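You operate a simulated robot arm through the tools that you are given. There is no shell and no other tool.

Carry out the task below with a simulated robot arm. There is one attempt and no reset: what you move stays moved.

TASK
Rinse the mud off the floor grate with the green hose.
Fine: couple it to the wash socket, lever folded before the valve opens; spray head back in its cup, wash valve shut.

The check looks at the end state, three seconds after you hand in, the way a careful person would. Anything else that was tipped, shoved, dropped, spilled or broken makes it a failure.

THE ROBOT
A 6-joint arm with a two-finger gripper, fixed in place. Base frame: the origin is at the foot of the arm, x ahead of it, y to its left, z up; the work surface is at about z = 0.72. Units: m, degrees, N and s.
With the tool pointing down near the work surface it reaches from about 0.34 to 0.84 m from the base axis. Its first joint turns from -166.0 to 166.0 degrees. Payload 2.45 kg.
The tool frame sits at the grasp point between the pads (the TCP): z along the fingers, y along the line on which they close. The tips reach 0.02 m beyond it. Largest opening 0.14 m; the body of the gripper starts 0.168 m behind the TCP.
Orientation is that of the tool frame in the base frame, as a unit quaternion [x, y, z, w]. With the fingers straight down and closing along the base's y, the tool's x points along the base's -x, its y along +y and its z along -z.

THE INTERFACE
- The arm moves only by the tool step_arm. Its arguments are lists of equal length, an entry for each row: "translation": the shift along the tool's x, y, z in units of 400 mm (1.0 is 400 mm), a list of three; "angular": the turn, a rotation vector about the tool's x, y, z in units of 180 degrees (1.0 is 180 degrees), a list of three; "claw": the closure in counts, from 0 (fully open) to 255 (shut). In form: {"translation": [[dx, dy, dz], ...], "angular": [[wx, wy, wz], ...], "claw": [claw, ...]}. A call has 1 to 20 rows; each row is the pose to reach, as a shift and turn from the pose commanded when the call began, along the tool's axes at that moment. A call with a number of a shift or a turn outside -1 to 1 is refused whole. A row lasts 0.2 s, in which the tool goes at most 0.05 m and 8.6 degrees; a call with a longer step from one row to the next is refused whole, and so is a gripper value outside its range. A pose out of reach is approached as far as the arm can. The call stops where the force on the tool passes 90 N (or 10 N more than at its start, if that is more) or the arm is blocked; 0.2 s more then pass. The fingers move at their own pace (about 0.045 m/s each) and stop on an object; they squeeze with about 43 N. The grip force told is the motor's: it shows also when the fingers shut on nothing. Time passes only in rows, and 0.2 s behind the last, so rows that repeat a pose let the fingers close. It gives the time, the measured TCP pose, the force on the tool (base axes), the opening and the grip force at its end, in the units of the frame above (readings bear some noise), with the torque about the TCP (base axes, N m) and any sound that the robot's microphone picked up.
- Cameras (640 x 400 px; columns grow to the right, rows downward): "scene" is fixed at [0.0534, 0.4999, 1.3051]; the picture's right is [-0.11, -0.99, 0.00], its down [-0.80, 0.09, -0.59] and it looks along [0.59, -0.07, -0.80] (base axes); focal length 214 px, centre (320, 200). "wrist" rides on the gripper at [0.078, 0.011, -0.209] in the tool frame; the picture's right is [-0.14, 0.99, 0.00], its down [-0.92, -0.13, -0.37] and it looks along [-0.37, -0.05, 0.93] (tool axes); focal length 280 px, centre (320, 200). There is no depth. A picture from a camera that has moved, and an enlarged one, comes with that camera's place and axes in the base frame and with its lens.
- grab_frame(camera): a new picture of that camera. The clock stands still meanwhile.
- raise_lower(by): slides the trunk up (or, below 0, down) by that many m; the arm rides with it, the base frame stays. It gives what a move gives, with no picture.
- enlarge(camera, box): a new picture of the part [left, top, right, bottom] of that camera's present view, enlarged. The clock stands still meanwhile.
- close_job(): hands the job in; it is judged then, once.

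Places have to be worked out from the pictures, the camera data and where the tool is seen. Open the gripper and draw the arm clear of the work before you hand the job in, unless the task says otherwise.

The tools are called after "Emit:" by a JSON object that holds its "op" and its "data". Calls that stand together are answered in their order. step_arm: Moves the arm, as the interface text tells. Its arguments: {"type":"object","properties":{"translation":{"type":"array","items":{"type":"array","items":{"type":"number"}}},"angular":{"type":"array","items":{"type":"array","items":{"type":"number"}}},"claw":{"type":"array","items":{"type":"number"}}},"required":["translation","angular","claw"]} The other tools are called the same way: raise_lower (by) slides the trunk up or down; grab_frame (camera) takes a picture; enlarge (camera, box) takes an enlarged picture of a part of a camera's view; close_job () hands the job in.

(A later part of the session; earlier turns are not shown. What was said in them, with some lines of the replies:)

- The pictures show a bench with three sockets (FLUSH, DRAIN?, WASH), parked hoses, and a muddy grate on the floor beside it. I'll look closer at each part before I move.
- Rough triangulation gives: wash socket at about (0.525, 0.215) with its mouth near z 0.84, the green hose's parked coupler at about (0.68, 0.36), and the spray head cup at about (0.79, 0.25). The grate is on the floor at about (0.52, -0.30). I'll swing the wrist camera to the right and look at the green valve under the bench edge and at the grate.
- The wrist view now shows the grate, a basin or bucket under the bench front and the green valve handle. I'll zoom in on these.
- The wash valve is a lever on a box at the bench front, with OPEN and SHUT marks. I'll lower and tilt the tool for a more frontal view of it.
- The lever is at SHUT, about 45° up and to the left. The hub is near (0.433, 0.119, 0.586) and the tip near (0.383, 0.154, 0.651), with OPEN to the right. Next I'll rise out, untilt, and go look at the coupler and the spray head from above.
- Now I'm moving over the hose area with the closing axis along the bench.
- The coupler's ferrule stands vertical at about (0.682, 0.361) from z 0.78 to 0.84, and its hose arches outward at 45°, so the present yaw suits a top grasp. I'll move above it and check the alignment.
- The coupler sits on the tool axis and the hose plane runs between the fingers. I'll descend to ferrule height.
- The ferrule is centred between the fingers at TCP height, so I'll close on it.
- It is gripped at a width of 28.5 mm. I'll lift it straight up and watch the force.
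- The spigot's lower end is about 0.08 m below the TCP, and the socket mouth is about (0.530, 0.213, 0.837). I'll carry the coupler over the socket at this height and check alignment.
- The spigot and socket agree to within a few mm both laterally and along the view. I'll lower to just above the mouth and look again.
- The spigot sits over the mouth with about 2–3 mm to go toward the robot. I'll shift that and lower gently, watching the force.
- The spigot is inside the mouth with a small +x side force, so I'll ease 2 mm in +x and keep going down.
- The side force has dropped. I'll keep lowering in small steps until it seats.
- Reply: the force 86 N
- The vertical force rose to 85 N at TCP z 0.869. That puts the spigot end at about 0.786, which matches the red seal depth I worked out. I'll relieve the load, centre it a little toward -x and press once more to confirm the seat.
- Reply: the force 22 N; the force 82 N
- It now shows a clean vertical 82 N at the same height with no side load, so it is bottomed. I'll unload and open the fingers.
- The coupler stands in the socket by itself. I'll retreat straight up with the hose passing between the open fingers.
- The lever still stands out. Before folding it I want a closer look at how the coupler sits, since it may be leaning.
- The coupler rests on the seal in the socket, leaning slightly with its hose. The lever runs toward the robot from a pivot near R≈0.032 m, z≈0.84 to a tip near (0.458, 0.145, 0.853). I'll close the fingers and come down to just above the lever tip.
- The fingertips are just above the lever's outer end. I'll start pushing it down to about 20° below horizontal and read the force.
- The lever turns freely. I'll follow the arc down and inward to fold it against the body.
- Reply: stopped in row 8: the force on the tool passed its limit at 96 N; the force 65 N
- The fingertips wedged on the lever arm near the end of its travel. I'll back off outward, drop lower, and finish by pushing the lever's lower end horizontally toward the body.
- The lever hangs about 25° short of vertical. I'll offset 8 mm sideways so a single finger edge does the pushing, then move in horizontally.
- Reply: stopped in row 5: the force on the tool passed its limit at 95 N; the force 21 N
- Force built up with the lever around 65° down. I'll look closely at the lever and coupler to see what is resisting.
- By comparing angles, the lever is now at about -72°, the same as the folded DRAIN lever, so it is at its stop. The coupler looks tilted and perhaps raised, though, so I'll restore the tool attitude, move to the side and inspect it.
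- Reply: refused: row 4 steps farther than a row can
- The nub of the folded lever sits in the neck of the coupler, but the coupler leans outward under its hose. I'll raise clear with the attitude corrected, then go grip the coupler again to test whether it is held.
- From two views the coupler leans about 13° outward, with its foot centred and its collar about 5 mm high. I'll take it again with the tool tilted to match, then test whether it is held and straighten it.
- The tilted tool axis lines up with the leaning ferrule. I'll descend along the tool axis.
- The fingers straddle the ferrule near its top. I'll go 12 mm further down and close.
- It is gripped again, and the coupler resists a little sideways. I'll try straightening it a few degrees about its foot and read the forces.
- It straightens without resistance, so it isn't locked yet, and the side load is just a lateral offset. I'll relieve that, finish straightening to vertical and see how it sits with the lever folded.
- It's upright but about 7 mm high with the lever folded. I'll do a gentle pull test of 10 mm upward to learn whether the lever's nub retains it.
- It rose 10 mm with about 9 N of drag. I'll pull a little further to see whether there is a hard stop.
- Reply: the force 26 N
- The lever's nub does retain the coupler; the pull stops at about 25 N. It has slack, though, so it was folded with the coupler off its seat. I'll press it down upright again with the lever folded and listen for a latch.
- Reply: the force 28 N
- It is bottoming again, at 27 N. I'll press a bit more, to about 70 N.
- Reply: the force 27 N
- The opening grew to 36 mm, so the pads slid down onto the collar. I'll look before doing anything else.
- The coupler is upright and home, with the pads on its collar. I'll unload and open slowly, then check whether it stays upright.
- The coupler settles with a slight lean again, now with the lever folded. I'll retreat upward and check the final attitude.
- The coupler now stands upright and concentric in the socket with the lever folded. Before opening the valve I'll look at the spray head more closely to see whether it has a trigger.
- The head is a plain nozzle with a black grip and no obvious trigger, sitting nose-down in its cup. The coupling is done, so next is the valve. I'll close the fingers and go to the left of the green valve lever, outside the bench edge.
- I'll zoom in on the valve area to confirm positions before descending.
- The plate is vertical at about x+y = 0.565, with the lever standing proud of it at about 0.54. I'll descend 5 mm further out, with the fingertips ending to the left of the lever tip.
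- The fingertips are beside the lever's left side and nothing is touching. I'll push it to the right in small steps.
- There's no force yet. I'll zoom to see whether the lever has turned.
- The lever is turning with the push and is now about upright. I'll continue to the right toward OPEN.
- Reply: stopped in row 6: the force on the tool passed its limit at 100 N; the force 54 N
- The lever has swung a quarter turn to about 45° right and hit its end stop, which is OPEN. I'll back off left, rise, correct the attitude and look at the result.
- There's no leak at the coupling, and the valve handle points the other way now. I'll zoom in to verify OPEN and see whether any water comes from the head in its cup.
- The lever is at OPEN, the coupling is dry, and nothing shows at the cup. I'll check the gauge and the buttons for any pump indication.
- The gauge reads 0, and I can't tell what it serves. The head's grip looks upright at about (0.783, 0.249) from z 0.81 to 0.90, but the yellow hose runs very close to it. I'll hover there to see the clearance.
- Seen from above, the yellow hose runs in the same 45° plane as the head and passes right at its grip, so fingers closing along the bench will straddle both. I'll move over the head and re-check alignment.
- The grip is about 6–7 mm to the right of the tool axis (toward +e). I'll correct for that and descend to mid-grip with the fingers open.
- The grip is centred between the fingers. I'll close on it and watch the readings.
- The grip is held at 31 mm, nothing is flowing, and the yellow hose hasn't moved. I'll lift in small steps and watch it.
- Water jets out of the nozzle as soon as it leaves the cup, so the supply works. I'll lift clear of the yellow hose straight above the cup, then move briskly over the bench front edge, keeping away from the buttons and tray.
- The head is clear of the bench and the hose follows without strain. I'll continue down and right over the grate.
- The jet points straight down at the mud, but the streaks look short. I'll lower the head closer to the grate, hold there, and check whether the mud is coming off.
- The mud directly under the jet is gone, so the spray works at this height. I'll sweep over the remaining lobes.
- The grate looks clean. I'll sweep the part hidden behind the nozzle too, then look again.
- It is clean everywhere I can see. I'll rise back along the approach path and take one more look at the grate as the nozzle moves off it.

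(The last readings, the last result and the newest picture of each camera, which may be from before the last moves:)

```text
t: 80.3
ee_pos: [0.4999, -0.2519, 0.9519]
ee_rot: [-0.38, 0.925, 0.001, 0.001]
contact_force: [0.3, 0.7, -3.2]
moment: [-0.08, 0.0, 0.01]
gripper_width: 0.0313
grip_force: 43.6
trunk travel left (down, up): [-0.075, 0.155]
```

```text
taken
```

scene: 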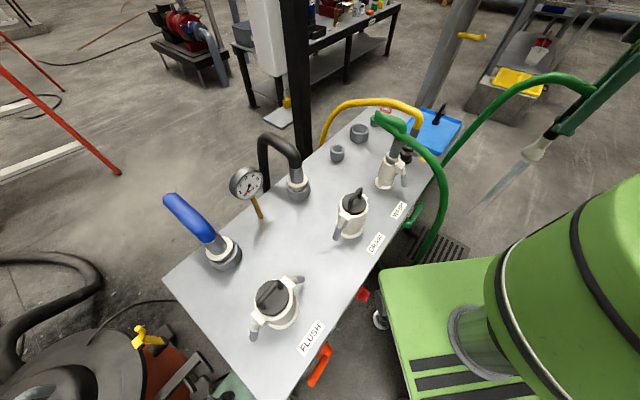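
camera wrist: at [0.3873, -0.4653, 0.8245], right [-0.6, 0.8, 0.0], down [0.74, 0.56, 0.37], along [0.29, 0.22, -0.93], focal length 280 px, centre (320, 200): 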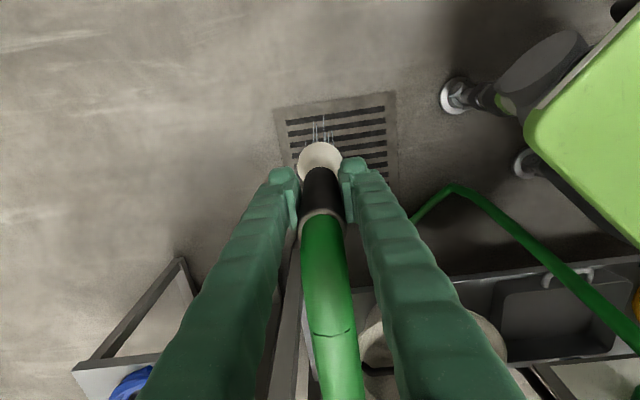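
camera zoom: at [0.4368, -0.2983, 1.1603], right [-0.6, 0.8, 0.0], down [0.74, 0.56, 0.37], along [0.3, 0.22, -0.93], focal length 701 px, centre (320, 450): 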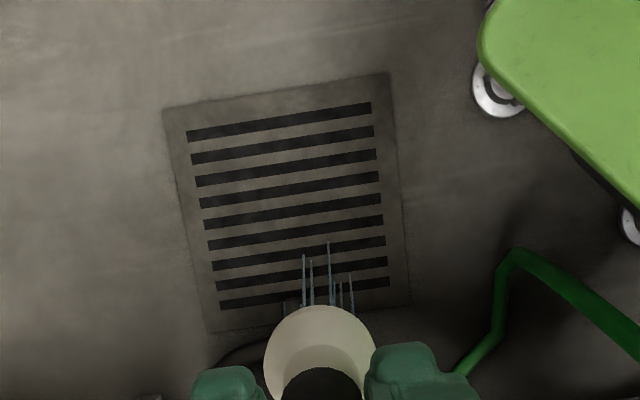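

The whole grate is clean. Now I'll return the head by the same path, over the bench front and back above its cup.

Emit:
{"op": "step_arm", "data": {"translation": [[-0.0783, 0.054, -0.0546], [-0.1565, 0.1081, -0.1093], [-0.2348, 0.1621, -0.1639], [-0.313, 0.2162, -0.2186], [-0.3913, 0.2702, -0.2732], [-0.4695, 0.3243, -0.3279], [-0.5478, 0.3783, -0.3825]], "angular": [[0, 0, 0], [0, 0, 0], [0, 0, 0], [0, 0, 0], [0, 0, 0], [0, 0, 0], [0, 0, 0]], "claw": [255, 255, 255, 255, 255, 255, 255]}}

Emit:
{"op": "step_arm", "data": {"translation": [[-0.119, 0, 0], [-0.238, 0, 0], [-0.357, 0, 0], [-0.476, 0, 0], [-0.595, 0, 0], [-0.715, 0, 0], [-0.8345, 0, 0], [-0.8345, 0, 0]], "angular": [[0, 0, 0], [0, 0, 0], [0, 0, 0], [0, 0, 0], [0, 0, 0], [0, 0, 0], [0, 0, 0], [0, 0, 0]], "claw": [255, 255, 255, 255, 255, 255, 255, 255]}}

Emit:
{"op": "grab_frame", "data": {"camera": "wrist"}}

Emit:
{"op": "enlarge", "data": {"camera": "wrist", "box": [250, 80, 390, 220]}}

Emit:
{"op": "grab_frame", "data": {"camera": "scene"}}

Emit:
{"op": "enlarge", "data": {"camera": "scene", "box": [310, 30, 430, 150]}}

```text
t: 82.0
ee_pos: [0.5504, 0.011, 1.1033]
ee_rot: [-0.38, 0.925, 0.001, 0.0]
contact_force: [0.0, 1.2, -3.1]
moment: [-0.04, 0.03, -0.02]
gripper_width: 0.0311
grip_force: 42.8
trunk travel left (down, up): [-0.075, 0.155]
```

```text
t: 83.8
ee_pos: [0.7877, 0.2459, 1.1043]
ee_rot: [-0.38, 0.925, 0.0, 0.0]
contact_force: [-0.7, -0.6, -2.4]
moment: [0.0, 0.02, 0.01]
gripper_width: 0.0313
grip_force: 43.4
trunk travel left (down, up): [-0.075, 0.155]
```

```text
taken
camera wrist: at [0.7243, 0.1995, 1.3141], right [-0.6, 0.8, 0.0], down [0.74, 0.56, 0.37], along [0.29, 0.22, -0.93], focal length 280 px, centre (320, 200)
```

wrist: 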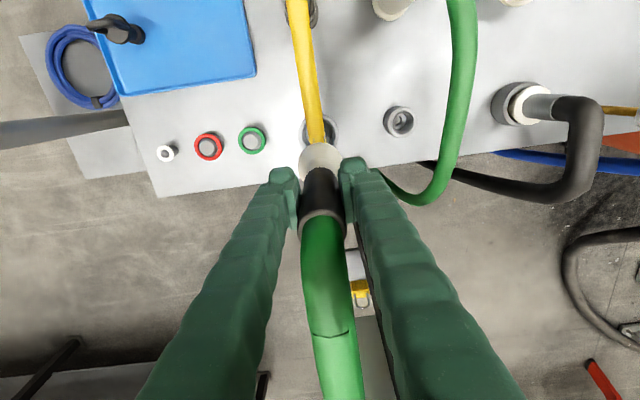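

```text
2.86 times, centred on (320, 150) of wrist
camera zoom: at [0.7243, 0.1995, 1.3141], right [-0.6, 0.8, 0.0], down [0.74, 0.56, 0.37], along [0.29, 0.22, -0.93], focal length 801 px, centre (320, 343)
```

zoom: 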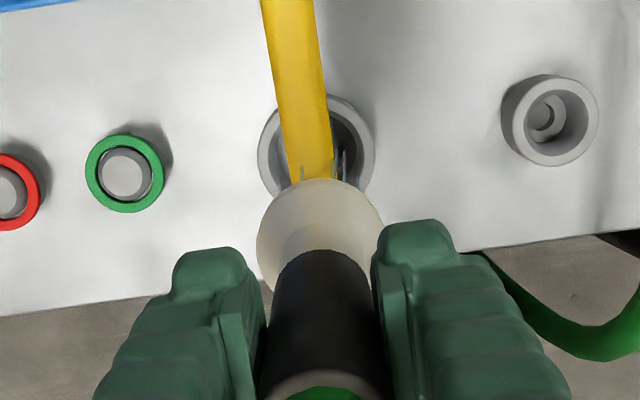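

```text
taken
```

scene: 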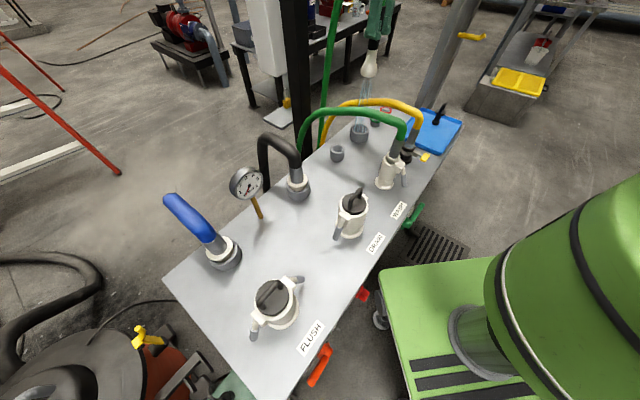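

```text
3.33 times, centred on (370, 90) of scene
camera zoom: at [0.0534, 0.4999, 1.3051], right [-0.11, -0.99, 0.0], down [-0.8, 0.09, -0.59], along [0.59, -0.07, -0.8], focal length 715 px, centre (153, 567)
```

zoom: 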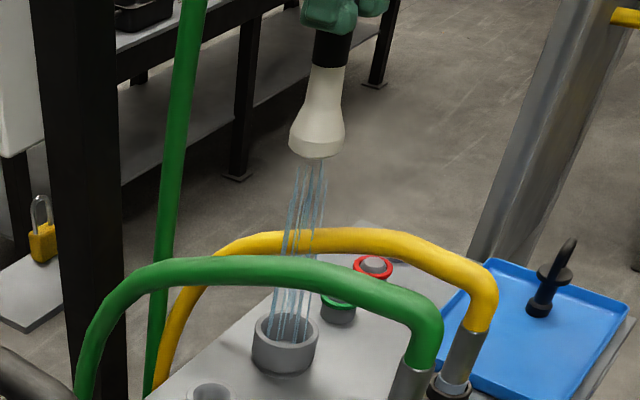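

The hoses are behind the bench again and the jet falls straight into the cup. I'll lower the head down to its original height.

Emit:
{"op": "step_arm", "data": {"translation": [[0.002, 0, 0.1], [0.002, 0, 0.2], [0.002, 0, 0.3], [0.002, 0, 0.4], [0.002, 0, 0.48], [0.002, 0, 0.54], [0.002, 0, 0.58], [0.002, 0, 0.605]], "angular": [[0, 0, 0], [0, 0, 0], [0, 0, 0], [0, 0, 0], [0, 0, 0], [0, 0, 0], [0, 0, 0], [0, 0, 0]], "claw": [255, 255, 255, 255, 255, 255, 255, 255]}}

Emit:
{"op": "enlarge", "data": {"camera": "scene", "box": [320, 50, 420, 150]}}

Emit:
{"op": "enlarge", "data": {"camera": "wrist", "box": [250, 110, 390, 250]}}

```text
t: 85.5
ee_pos: [0.786, 0.2441, 0.8638]
ee_rot: [-0.38, 0.925, 0.001, 0.0]
contact_force: [-0.8, -8.3, 1.8]
moment: [-0.67, 0.06, -0.04]
gripper_width: 0.031
grip_force: 43.2
trunk travel left (down, up): [-0.075, 0.155]
```

```text
4.00 times, centred on (370, 100) of scene
camera zoom: at [0.0534, 0.4999, 1.3051], right [-0.11, -0.99, 0.0], down [-0.8, 0.09, -0.59], along [0.59, -0.07, -0.8], focal length 858 px, centre (120, 600)
```

zoom: 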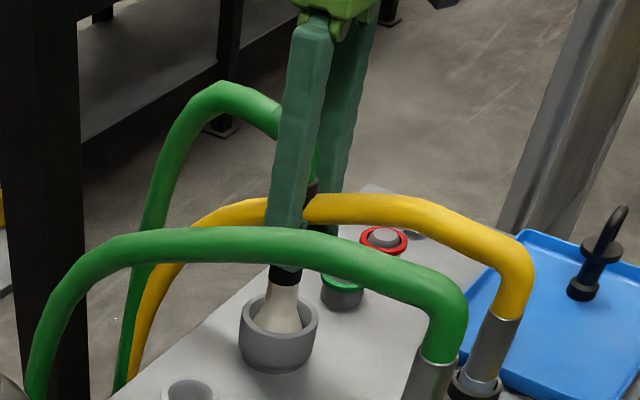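

```text
2.86 times, centred on (320, 180) of wrist
camera zoom: at [0.7237, 0.1979, 1.0717], right [-0.6, 0.8, 0.0], down [0.74, 0.56, 0.37], along [0.3, 0.22, -0.93], focal length 801 px, centre (320, 257)
```

zoom: 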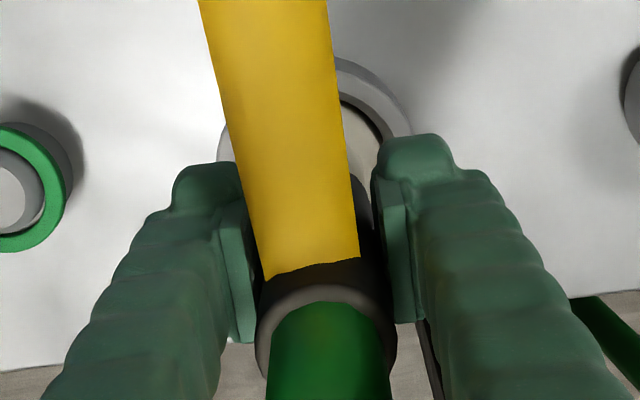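

The nozzle is nearly home with slight contact on the +y wall. I'll ease 2 mm toward -y and lower the last few millimetres.

Emit:
{"op": "step_arm", "data": {"translation": [[0.0035, -0.0035, 0.0], [0.0035, -0.0035, 0.006], [0.0035, -0.0035, 0.012], [0.0035, -0.0035, 0.016]], "angular": [[0, 0, 0], [0, 0, 0], [0, 0, 0], [0, 0, 0]], "claw": [255, 255, 255, 255]}}

```text
t: 86.5
ee_pos: [0.7865, 0.2444, 0.8586]
ee_rot: [-0.38, 0.925, 0.002, 0.001]
contact_force: [-1.9, -0.3, 5.9]
moment: [0.25, 0.26, 0.0]
gripper_width: 0.0316
grip_force: 43.8
trunk travel left (down, up): [-0.075, 0.155]
```

It has touched bottom at the original height, with 6 N up and no side load. I'll release slowly and check that it stands.

Emit:
{"op": "step_arm", "data": {"translation": [[0, 0, 0], [0, 0, 0], [0, 0, 0], [0, 0, 0], [0, 0, 0], [0, 0, 0], [0, 0, 0]], "angular": [[0, 0, 0], [0, 0, 0], [0, 0, 0], [0, 0, 0], [0, 0, 0], [0, 0, 0], [0, 0, 0]], "claw": [197, 192, 186, 170, 130, 90, 60]}}

Emit:
{"op": "grab_frame", "data": {"camera": "wrist"}}

Emit:
{"op": "enlarge", "data": {"camera": "scene", "box": [320, 50, 420, 150]}}

```text
t: 88.2
ee_pos: [0.7866, 0.2439, 0.8549]
ee_rot: [-0.38, 0.925, 0.001, 0.001]
contact_force: [0.0, 0.5, -0.2]
moment: [0.07, 0.02, 0.03]
gripper_width: 0.1071
grip_force: 0.0
trunk travel left (down, up): [-0.075, 0.155]
```

```text
taken
camera wrist: at [0.7237, 0.1964, 1.065], right [-0.6, 0.8, 0.0], down [0.74, 0.56, 0.37], along [0.3, 0.22, -0.93], focal length 280 px, centre (320, 200)
```

wrist: 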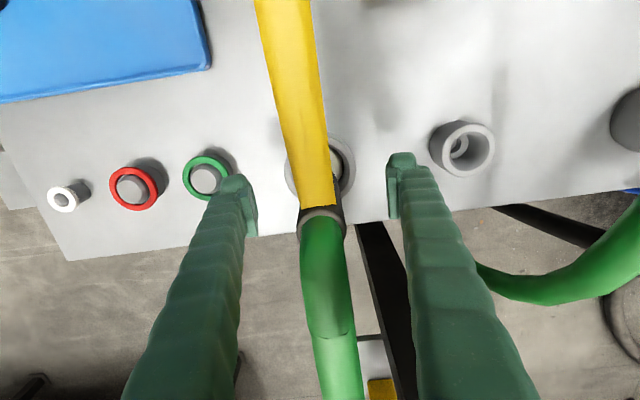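

```text
4.00 times, centred on (370, 100) of scene
camera zoom: at [0.0534, 0.4999, 1.3051], right [-0.11, -0.99, 0.0], down [-0.8, 0.09, -0.59], along [0.59, -0.07, -0.8], focal length 858 px, centre (120, 600)
```

zoom: 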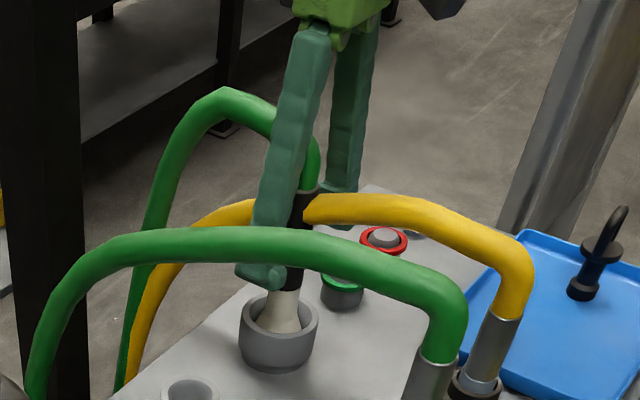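

The head stands in its cup as it did at the start. I'll retreat straight up, then move to the right side of the valve lever with closed fingers.

Emit:
{"op": "step_arm", "data": {"translation": [[0, 0, -0.1], [0, 0, -0.2], [0, 0, -0.3], [0, 0, -0.4], [0, 0, -0.5], [0, 0, -0.6], [0, 0, -0.6875]], "angular": [[0, 0, 0], [0, 0, 0], [0, 0, 0], [0, 0, 0], [0, 0, 0], [0, 0, 0], [0, 0, 0]], "claw": [60, 60, 60, 60, 60, 60, 60]}}

Emit:
{"op": "enlarge", "data": {"camera": "scene", "box": [320, 50, 420, 150]}}

Emit:
{"op": "step_arm", "data": {"translation": [[0.1121, 0.0193, 0], [0.2241, 0.0385, 0], [0.3362, 0.0578, 0], [0.4483, 0.077, 0], [0.5603, 0.0963, 0], [0.6724, 0.1155, 0], [0.7844, 0.1348, 0], [0.8965, 0.154, 0], [0.8965, 0.154, 0.1], [0.8965, 0.154, 0.2], [0.8965, 0.154, 0.3]], "angular": [[0, 0, 0], [0, 0, 0], [0, 0, 0], [0, 0, 0], [0, 0, 0], [0, 0, 0], [0, 0, 0], [0, 0, 0], [0, 0, 0], [0, 0, 0], [0, 0, 0]], "claw": [60, 150, 255, 255, 255, 255, 255, 255, 255, 255, 255]}}

Emit:
{"op": "grab_frame", "data": {"camera": "wrist"}}

Emit:
{"op": "enlarge", "data": {"camera": "wrist", "box": [270, 70, 410, 190]}}

```text
t: 89.8
ee_pos: [0.7857, 0.244, 1.1314]
ee_rot: [-0.38, 0.925, 0.001, 0.0]
contact_force: [0.1, 0.0, -0.6]
moment: [0.01, 0.0, 0.01]
gripper_width: 0.1072
grip_force: 0.0
trunk travel left (down, up): [-0.075, 0.155]
```

```text
4.00 times, centred on (370, 100) of scene
camera zoom: at [0.0534, 0.4999, 1.3051], right [-0.11, -0.99, 0.0], down [-0.8, 0.09, -0.59], along [0.59, -0.07, -0.8], focal length 858 px, centre (120, 600)
```

zoom: 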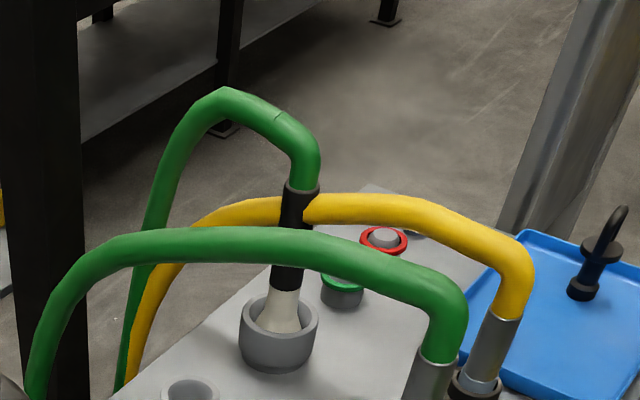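

```text
t: 92.2
ee_pos: [0.4897, 0.0347, 1.0093]
ee_rot: [-0.381, 0.925, 0.0, 0.001]
contact_force: [0.8, -0.1, -0.6]
moment: [0.0, -0.02, 0.0]
gripper_width: 0.0001
grip_force: 29.9
trunk travel left (down, up): [-0.075, 0.155]
```

```text
taken
camera wrist: at [0.4259, -0.0135, 1.2186], right [-0.6, 0.8, 0.0], down [0.74, 0.56, 0.37], along [0.29, 0.22, -0.93], focal length 280 px, centre (320, 200)
```

wrist: 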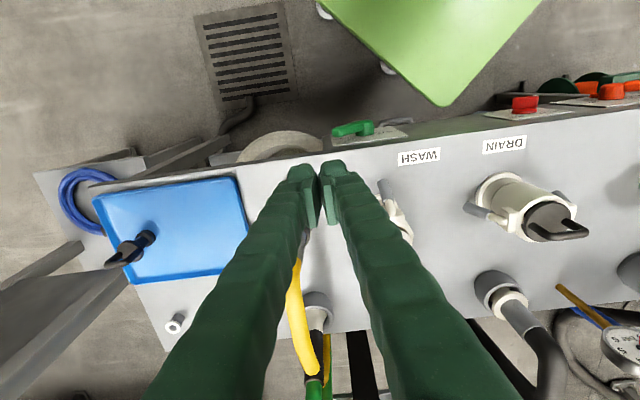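

```text
3.33 times, centred on (340, 130) of wrist
camera zoom: at [0.4259, -0.0135, 1.2186], right [-0.6, 0.8, 0.0], down [0.74, 0.56, 0.37], along [0.29, 0.22, -0.93], focal length 935 px, centre (253, 433)
```

zoom: 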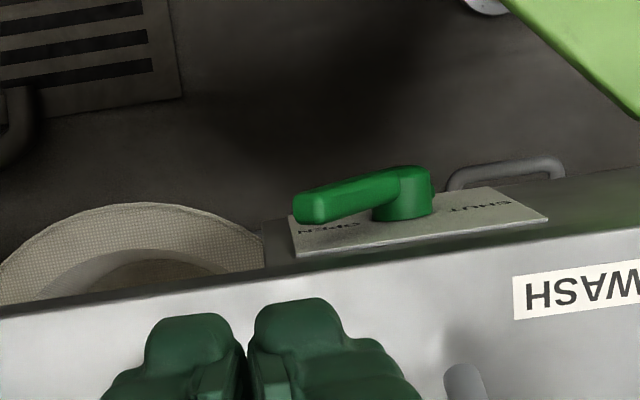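

The finger column will come down about 1 cm right of the lever tip, outside the plate. I'll descend.

Emit:
{"op": "step_arm", "data": {"translation": [[0, 0, 0.115], [0, 0, 0.23], [0, 0, 0.345], [0, 0, 0.46], [0, 0, 0.575], [0, 0, 0.69], [0, 0, 0.8], [0, 0, 0.91], [0, 0, 0.91]], "angular": [[0, 0, 0], [0, 0, 0], [0, 0, 0], [0, 0, 0], [0, 0, 0], [0, 0, 0], [0, 0, 0], [0, 0, 0], [0, 0, 0]], "claw": [255, 255, 255, 255, 255, 255, 255, 255, 255]}}

Emit:
{"op": "grab_frame", "data": {"camera": "wrist"}}

```text
t: 94.2
ee_pos: [0.4972, 0.0358, 0.6476]
ee_rot: [-0.381, 0.925, -0.001, 0.005]
contact_force: [0.9, 0.6, -0.1]
moment: [-0.07, 0.2, 0.03]
gripper_width: 0.0002
grip_force: 28.9
trunk travel left (down, up): [-0.075, 0.155]
stopped in row 9: the force on the tool passed its limit at 94 N (the readings are from after the stop); the commanded pose is now the measured one
```

```text
taken
camera wrist: at [0.4318, -0.0123, 0.8569], right [-0.6, 0.8, 0.0], down [0.74, 0.56, 0.38], along [0.3, 0.22, -0.93], focal length 280 px, centre (320, 200)
```

wrist: 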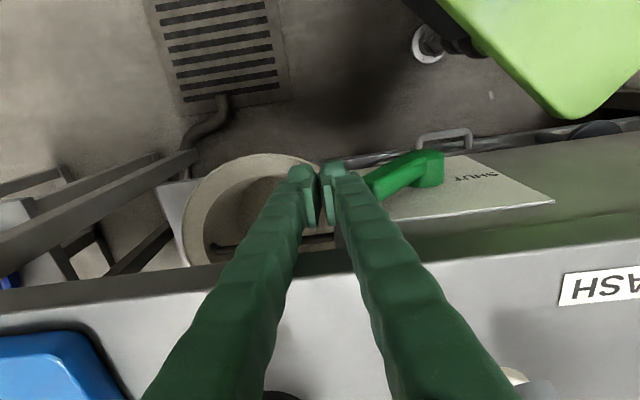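

A force spike stopped it at the end, and the tool shifted about 7 mm in +x. I'll look closely at what it touched.

Emit:
{"op": "enlarge", "data": {"camera": "wrist", "box": [250, 120, 450, 260]}}

Emit:
{"op": "enlarge", "data": {"camera": "scene", "box": [380, 150, 520, 290]}}

Emit:
{"op": "grab_frame", "data": {"camera": "scene"}}

```text
2.86 times, centred on (350, 190) of wrist
camera zoom: at [0.4318, -0.0123, 0.8569], right [-0.6, 0.8, 0.0], down [0.74, 0.56, 0.38], along [0.3, 0.22, -0.93], focal length 801 px, centre (234, 229)
```

zoom: 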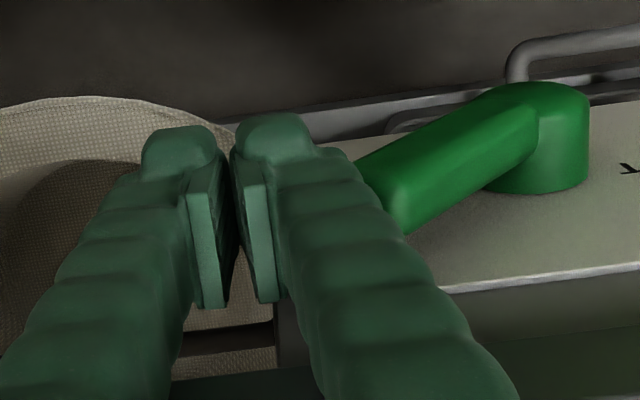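

```text
2.86 times, centred on (450, 220) of scene
camera zoom: at [0.0534, 0.4999, 1.3051], right [-0.11, -0.99, 0.0], down [-0.8, 0.09, -0.59], along [0.59, -0.07, -0.8], focal length 613 px, centre (-51, 143)
```

zoom: 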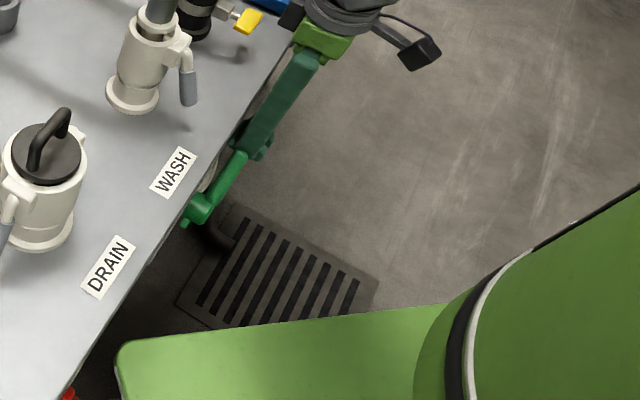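

```text
taken
```

scene: 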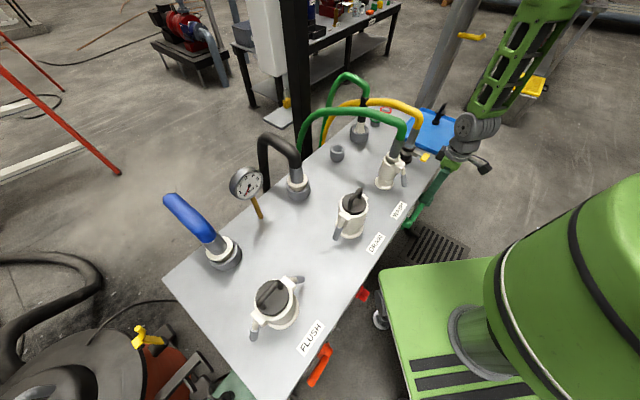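

The fingertips only grazed the end of the lever and slid to its right side; nothing is disturbed. I'll move out 6 mm and push the lever left toward SHUT.

Emit:
{"op": "step_arm", "data": {"translation": [[0.015, 0, 0], [0.015, 0.025, 0], [0.015, 0.05, 0], [0.015, 0.075, 0], [0.015, 0.1, 0], [0.015, 0.125, 0], [0.015, 0.15, 0], [0.015, 0.175, 0], [0.015, 0.2, 0], [0.015, 0.22, 0]], "angular": [[0, 0, 0], [0, 0, 0], [0, 0, 0], [0, 0, 0], [0, 0, 0], [0, 0, 0], [0, 0, 0], [0, 0, 0], [0, 0, 0], [0, 0, 0]], "claw": [255, 255, 255, 255, 255, 255, 255, 255, 255, 255]}}

Emit:
{"op": "enlarge", "data": {"camera": "wrist", "box": [250, 120, 450, 260]}}

```text
t: 96.4
ee_pos: [0.4307, 0.0935, 0.6499]
ee_rot: [-0.38, 0.925, 0.0, 0.006]
contact_force: [0.9, -1.2, -0.1]
moment: [-0.01, -0.02, 0.02]
gripper_width: 0.0
grip_force: 29.5
trunk travel left (down, up): [-0.075, 0.155]
```

```text
2.86 times, centred on (350, 190) of wrist
camera zoom: at [0.3647, 0.0457, 0.858], right [-0.6, 0.8, 0.0], down [0.74, 0.55, 0.38], along [0.31, 0.22, -0.93], focal length 801 px, centre (234, 229)
```

zoom: 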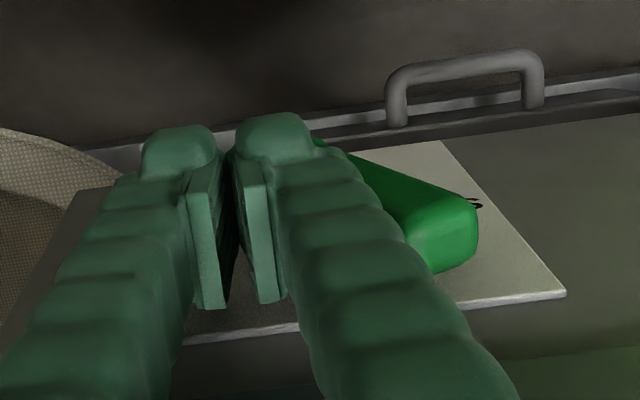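

The lever is past vertical and moving freely. I'll keep pushing to its stop.

Emit:
{"op": "step_arm", "data": {"translation": [[0, 0.02, 0], [0, 0.04, 0], [0, 0.055, 0], [0, 0.065, 0], [0, 0.075, 0], [0, 0.085, 0]], "angular": [[0, 0, 0], [0, 0, 0], [0, 0, 0], [0, 0, 0], [0, 0, 0], [0, 0, 0]], "claw": [255, 255, 255, 255, 255, 255]}}

```text
t: 97.8
ee_pos: [0.4121, 0.1133, 0.6515]
ee_rot: [-0.374, 0.927, 0.0, 0.01]
contact_force: [15.4, -41.9, 26.0]
moment: [-0.1, 0.43, 0.58]
gripper_width: 0.0001
grip_force: 29.4
trunk travel left (down, up): [-0.075, 0.155]
stopped in row 6: the force on the tool passed its limit at 95 N (the readings are from after the stop); the commanded pose is now the measured one
```

The force stop comes at the mirror position of the OPEN stop, so the valve is at SHUT. I'll back off, rise and verify.

Emit:
{"op": "step_arm", "data": {"translation": [[0, -0.05, 0], [0.01, -0.07, -0.03], [0.01, -0.07, -0.14], [0.01, -0.07, -0.26], [0.01, -0.07, -0.38], [0.01, -0.07, -0.5], [0.01, -0.07, -0.62], [0.01, -0.07, -0.74], [0.01, -0.07, -0.86]], "angular": [[0, 0, 0], [-0.0024, 0.0059, -0.004], [-0.0024, 0.0059, -0.004], [-0.0024, 0.0059, -0.004], [-0.0024, 0.0059, -0.004], [-0.0024, 0.0059, -0.004], [-0.0024, 0.0059, -0.004], [-0.0024, 0.0059, -0.004], [-0.0024, 0.0059, -0.004]], "claw": [255, 255, 255, 255, 255, 255, 255, 255, 255]}}

Emit:
{"op": "enlarge", "data": {"camera": "wrist", "box": [240, 80, 400, 200]}}

Emit:
{"op": "grab_frame", "data": {"camera": "scene"}}

Emit:
{"op": "enlarge", "data": {"camera": "scene", "box": [360, 100, 460, 260]}}

```text
t: 99.8
ee_pos: [0.422, 0.0912, 0.9948]
ee_rot: [-0.382, 0.924, -0.002, -0.001]
contact_force: [-0.3, -0.1, -0.1]
moment: [-0.01, 0.01, -0.05]
gripper_width: 0.0001
grip_force: 29.1
trunk travel left (down, up): [-0.075, 0.155]
```

```text
3.33 times, centred on (320, 140) of wrist
camera zoom: at [0.3572, 0.0449, 1.2042], right [-0.6, 0.8, 0.0], down [0.74, 0.56, 0.37], along [0.29, 0.22, -0.93], focal length 935 px, centre (320, 400)
```

zoom: 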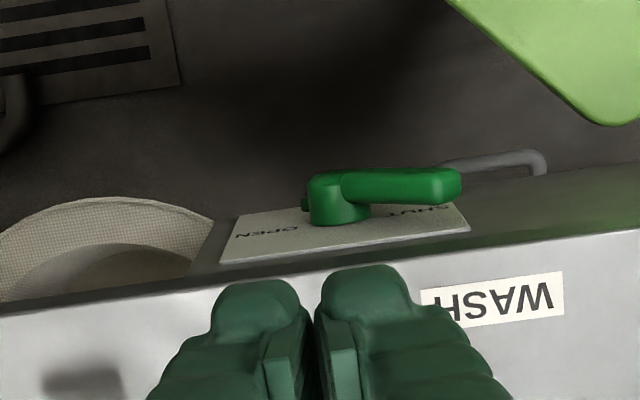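

```text
taken
```

scene: 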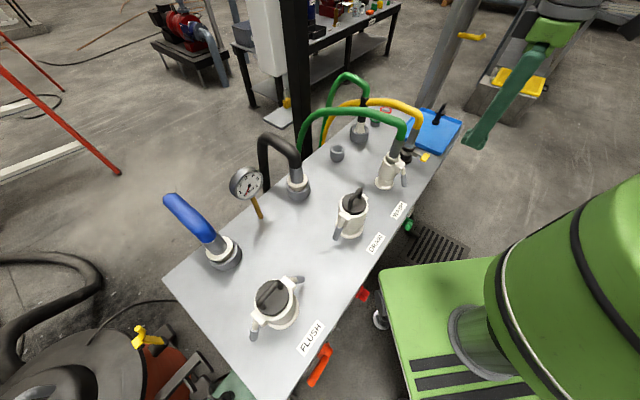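

```text
2.50 times, centred on (410, 180) of scene
camera zoom: at [0.0534, 0.4999, 1.3051], right [-0.11, -0.99, 0.0], down [-0.8, 0.09, -0.59], along [0.59, -0.07, -0.8], focal length 536 px, centre (95, 250)
```

zoom: 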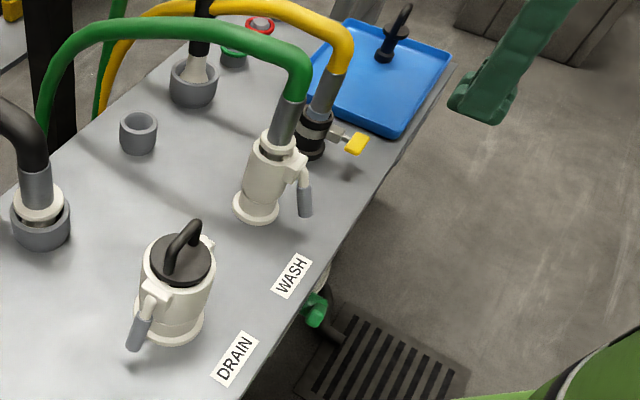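

The valve shows SHUT, the coupling is in with its lever folded, the head is in its cup and the grate is clean. I'll open the gripper and draw the arm clear.

Emit:
{"op": "step_arm", "data": {"translation": [[0.02, -0.05, -0.1], [0.04, -0.1, -0.2], [0.06, -0.18, -0.28], [0.08, -0.28, -0.33], [0.1, -0.38, -0.35], [0.1, -0.48, -0.35], [0.1, -0.5, -0.35], [0.1, -0.5, -0.35]], "angular": [[0, 0, 0], [0, 0, 0], [0, 0, 0], [0, 0, 0], [0, 0, 0], [0, 0, 0], [0, 0, 0], [0, 0, 0]], "claw": [255, 200, 150, 100, 50, 0, 0, 0]}}

Emit:
{"op": "grab_frame", "data": {"camera": "wrist"}}

Emit:
{"op": "enlarge", "data": {"camera": "scene", "box": [320, 60, 460, 200]}}

```text
t: 101.6
ee_pos: [0.5341, -0.0769, 1.1355]
ee_rot: [-0.382, 0.924, -0.001, 0.0]
contact_force: [-0.7, 0.3, 0.4]
moment: [-0.01, 0.0, 0.04]
gripper_width: 0.1362
grip_force: 0.1
trunk travel left (down, up): [-0.075, 0.155]
```

```text
taken
camera wrist: at [0.471, -0.1242, 1.3441], right [-0.6, 0.8, 0.0], down [0.74, 0.56, 0.37], along [0.29, 0.22, -0.93], focal length 280 px, centre (320, 200)
```

wrist: 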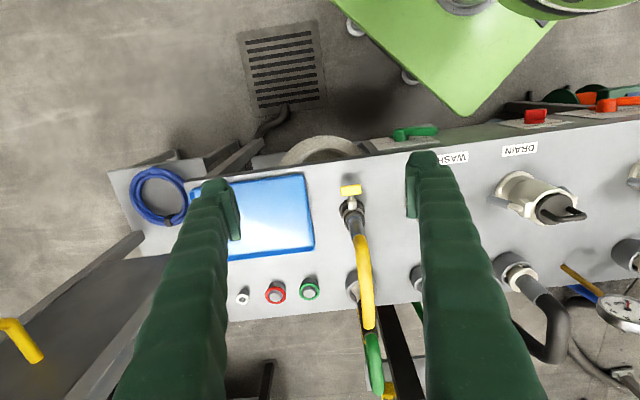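

```text
2.86 times, centred on (390, 130) of scene
camera zoom: at [0.0534, 0.4999, 1.3051], right [-0.11, -0.99, 0.0], down [-0.8, 0.09, -0.59], along [0.59, -0.07, -0.8], focal length 613 px, centre (120, 400)
```

zoom: 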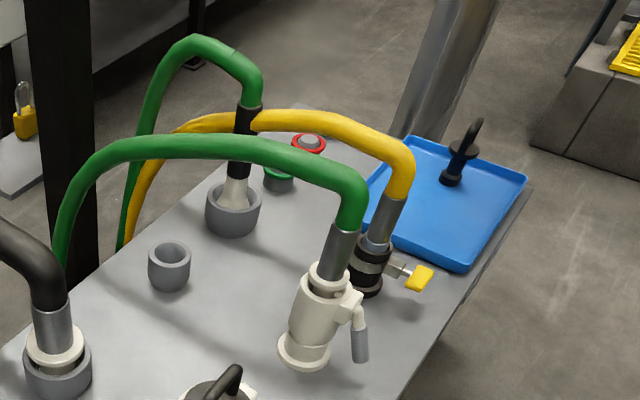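

The final pictures show a clean grate, the hose coupled with its lever folded, the spray head in its cup, the valve at SHUT and the open gripper clear of everything. I'm handing in.

Emit:
{"op": "close_job", "data": {}}

```text
The job is handed in.
```

The grate is rinsed clean and the job is handed in. In the last pictures:

- **Hose:** the green hose is still coupled to the wash socket with its lever folded. No leak was visible with the valve open.
- **Spray head:** it is standing upright in its cup, as it was at the start.
- **Valve:** the wash lever is back at SHUT, against its stop.
- **Arm:** the gripper is open and clear of the bench.

Some things were not perfectly clean along the way:

- **Coupling:** the coupler leaned when I first folded the lever. I straightened it and pressed it home with the lever still folded, before opening the valve. It has stood upright since, but I heard no latch click, and an earlier pull test had shown some vertical slack.
- **Water on the bench:** the head sprays whenever it is out of its cup with the valve open. The bench got sprayed for about a second and a half each way as I carried the head across.
- **Force stops:** the arm hit its force limit five times. Two were while folding the coupling lever, two were at the valve's end stops, and one was a graze on the tip of the valve lever. I saw no damage or shifted objects.
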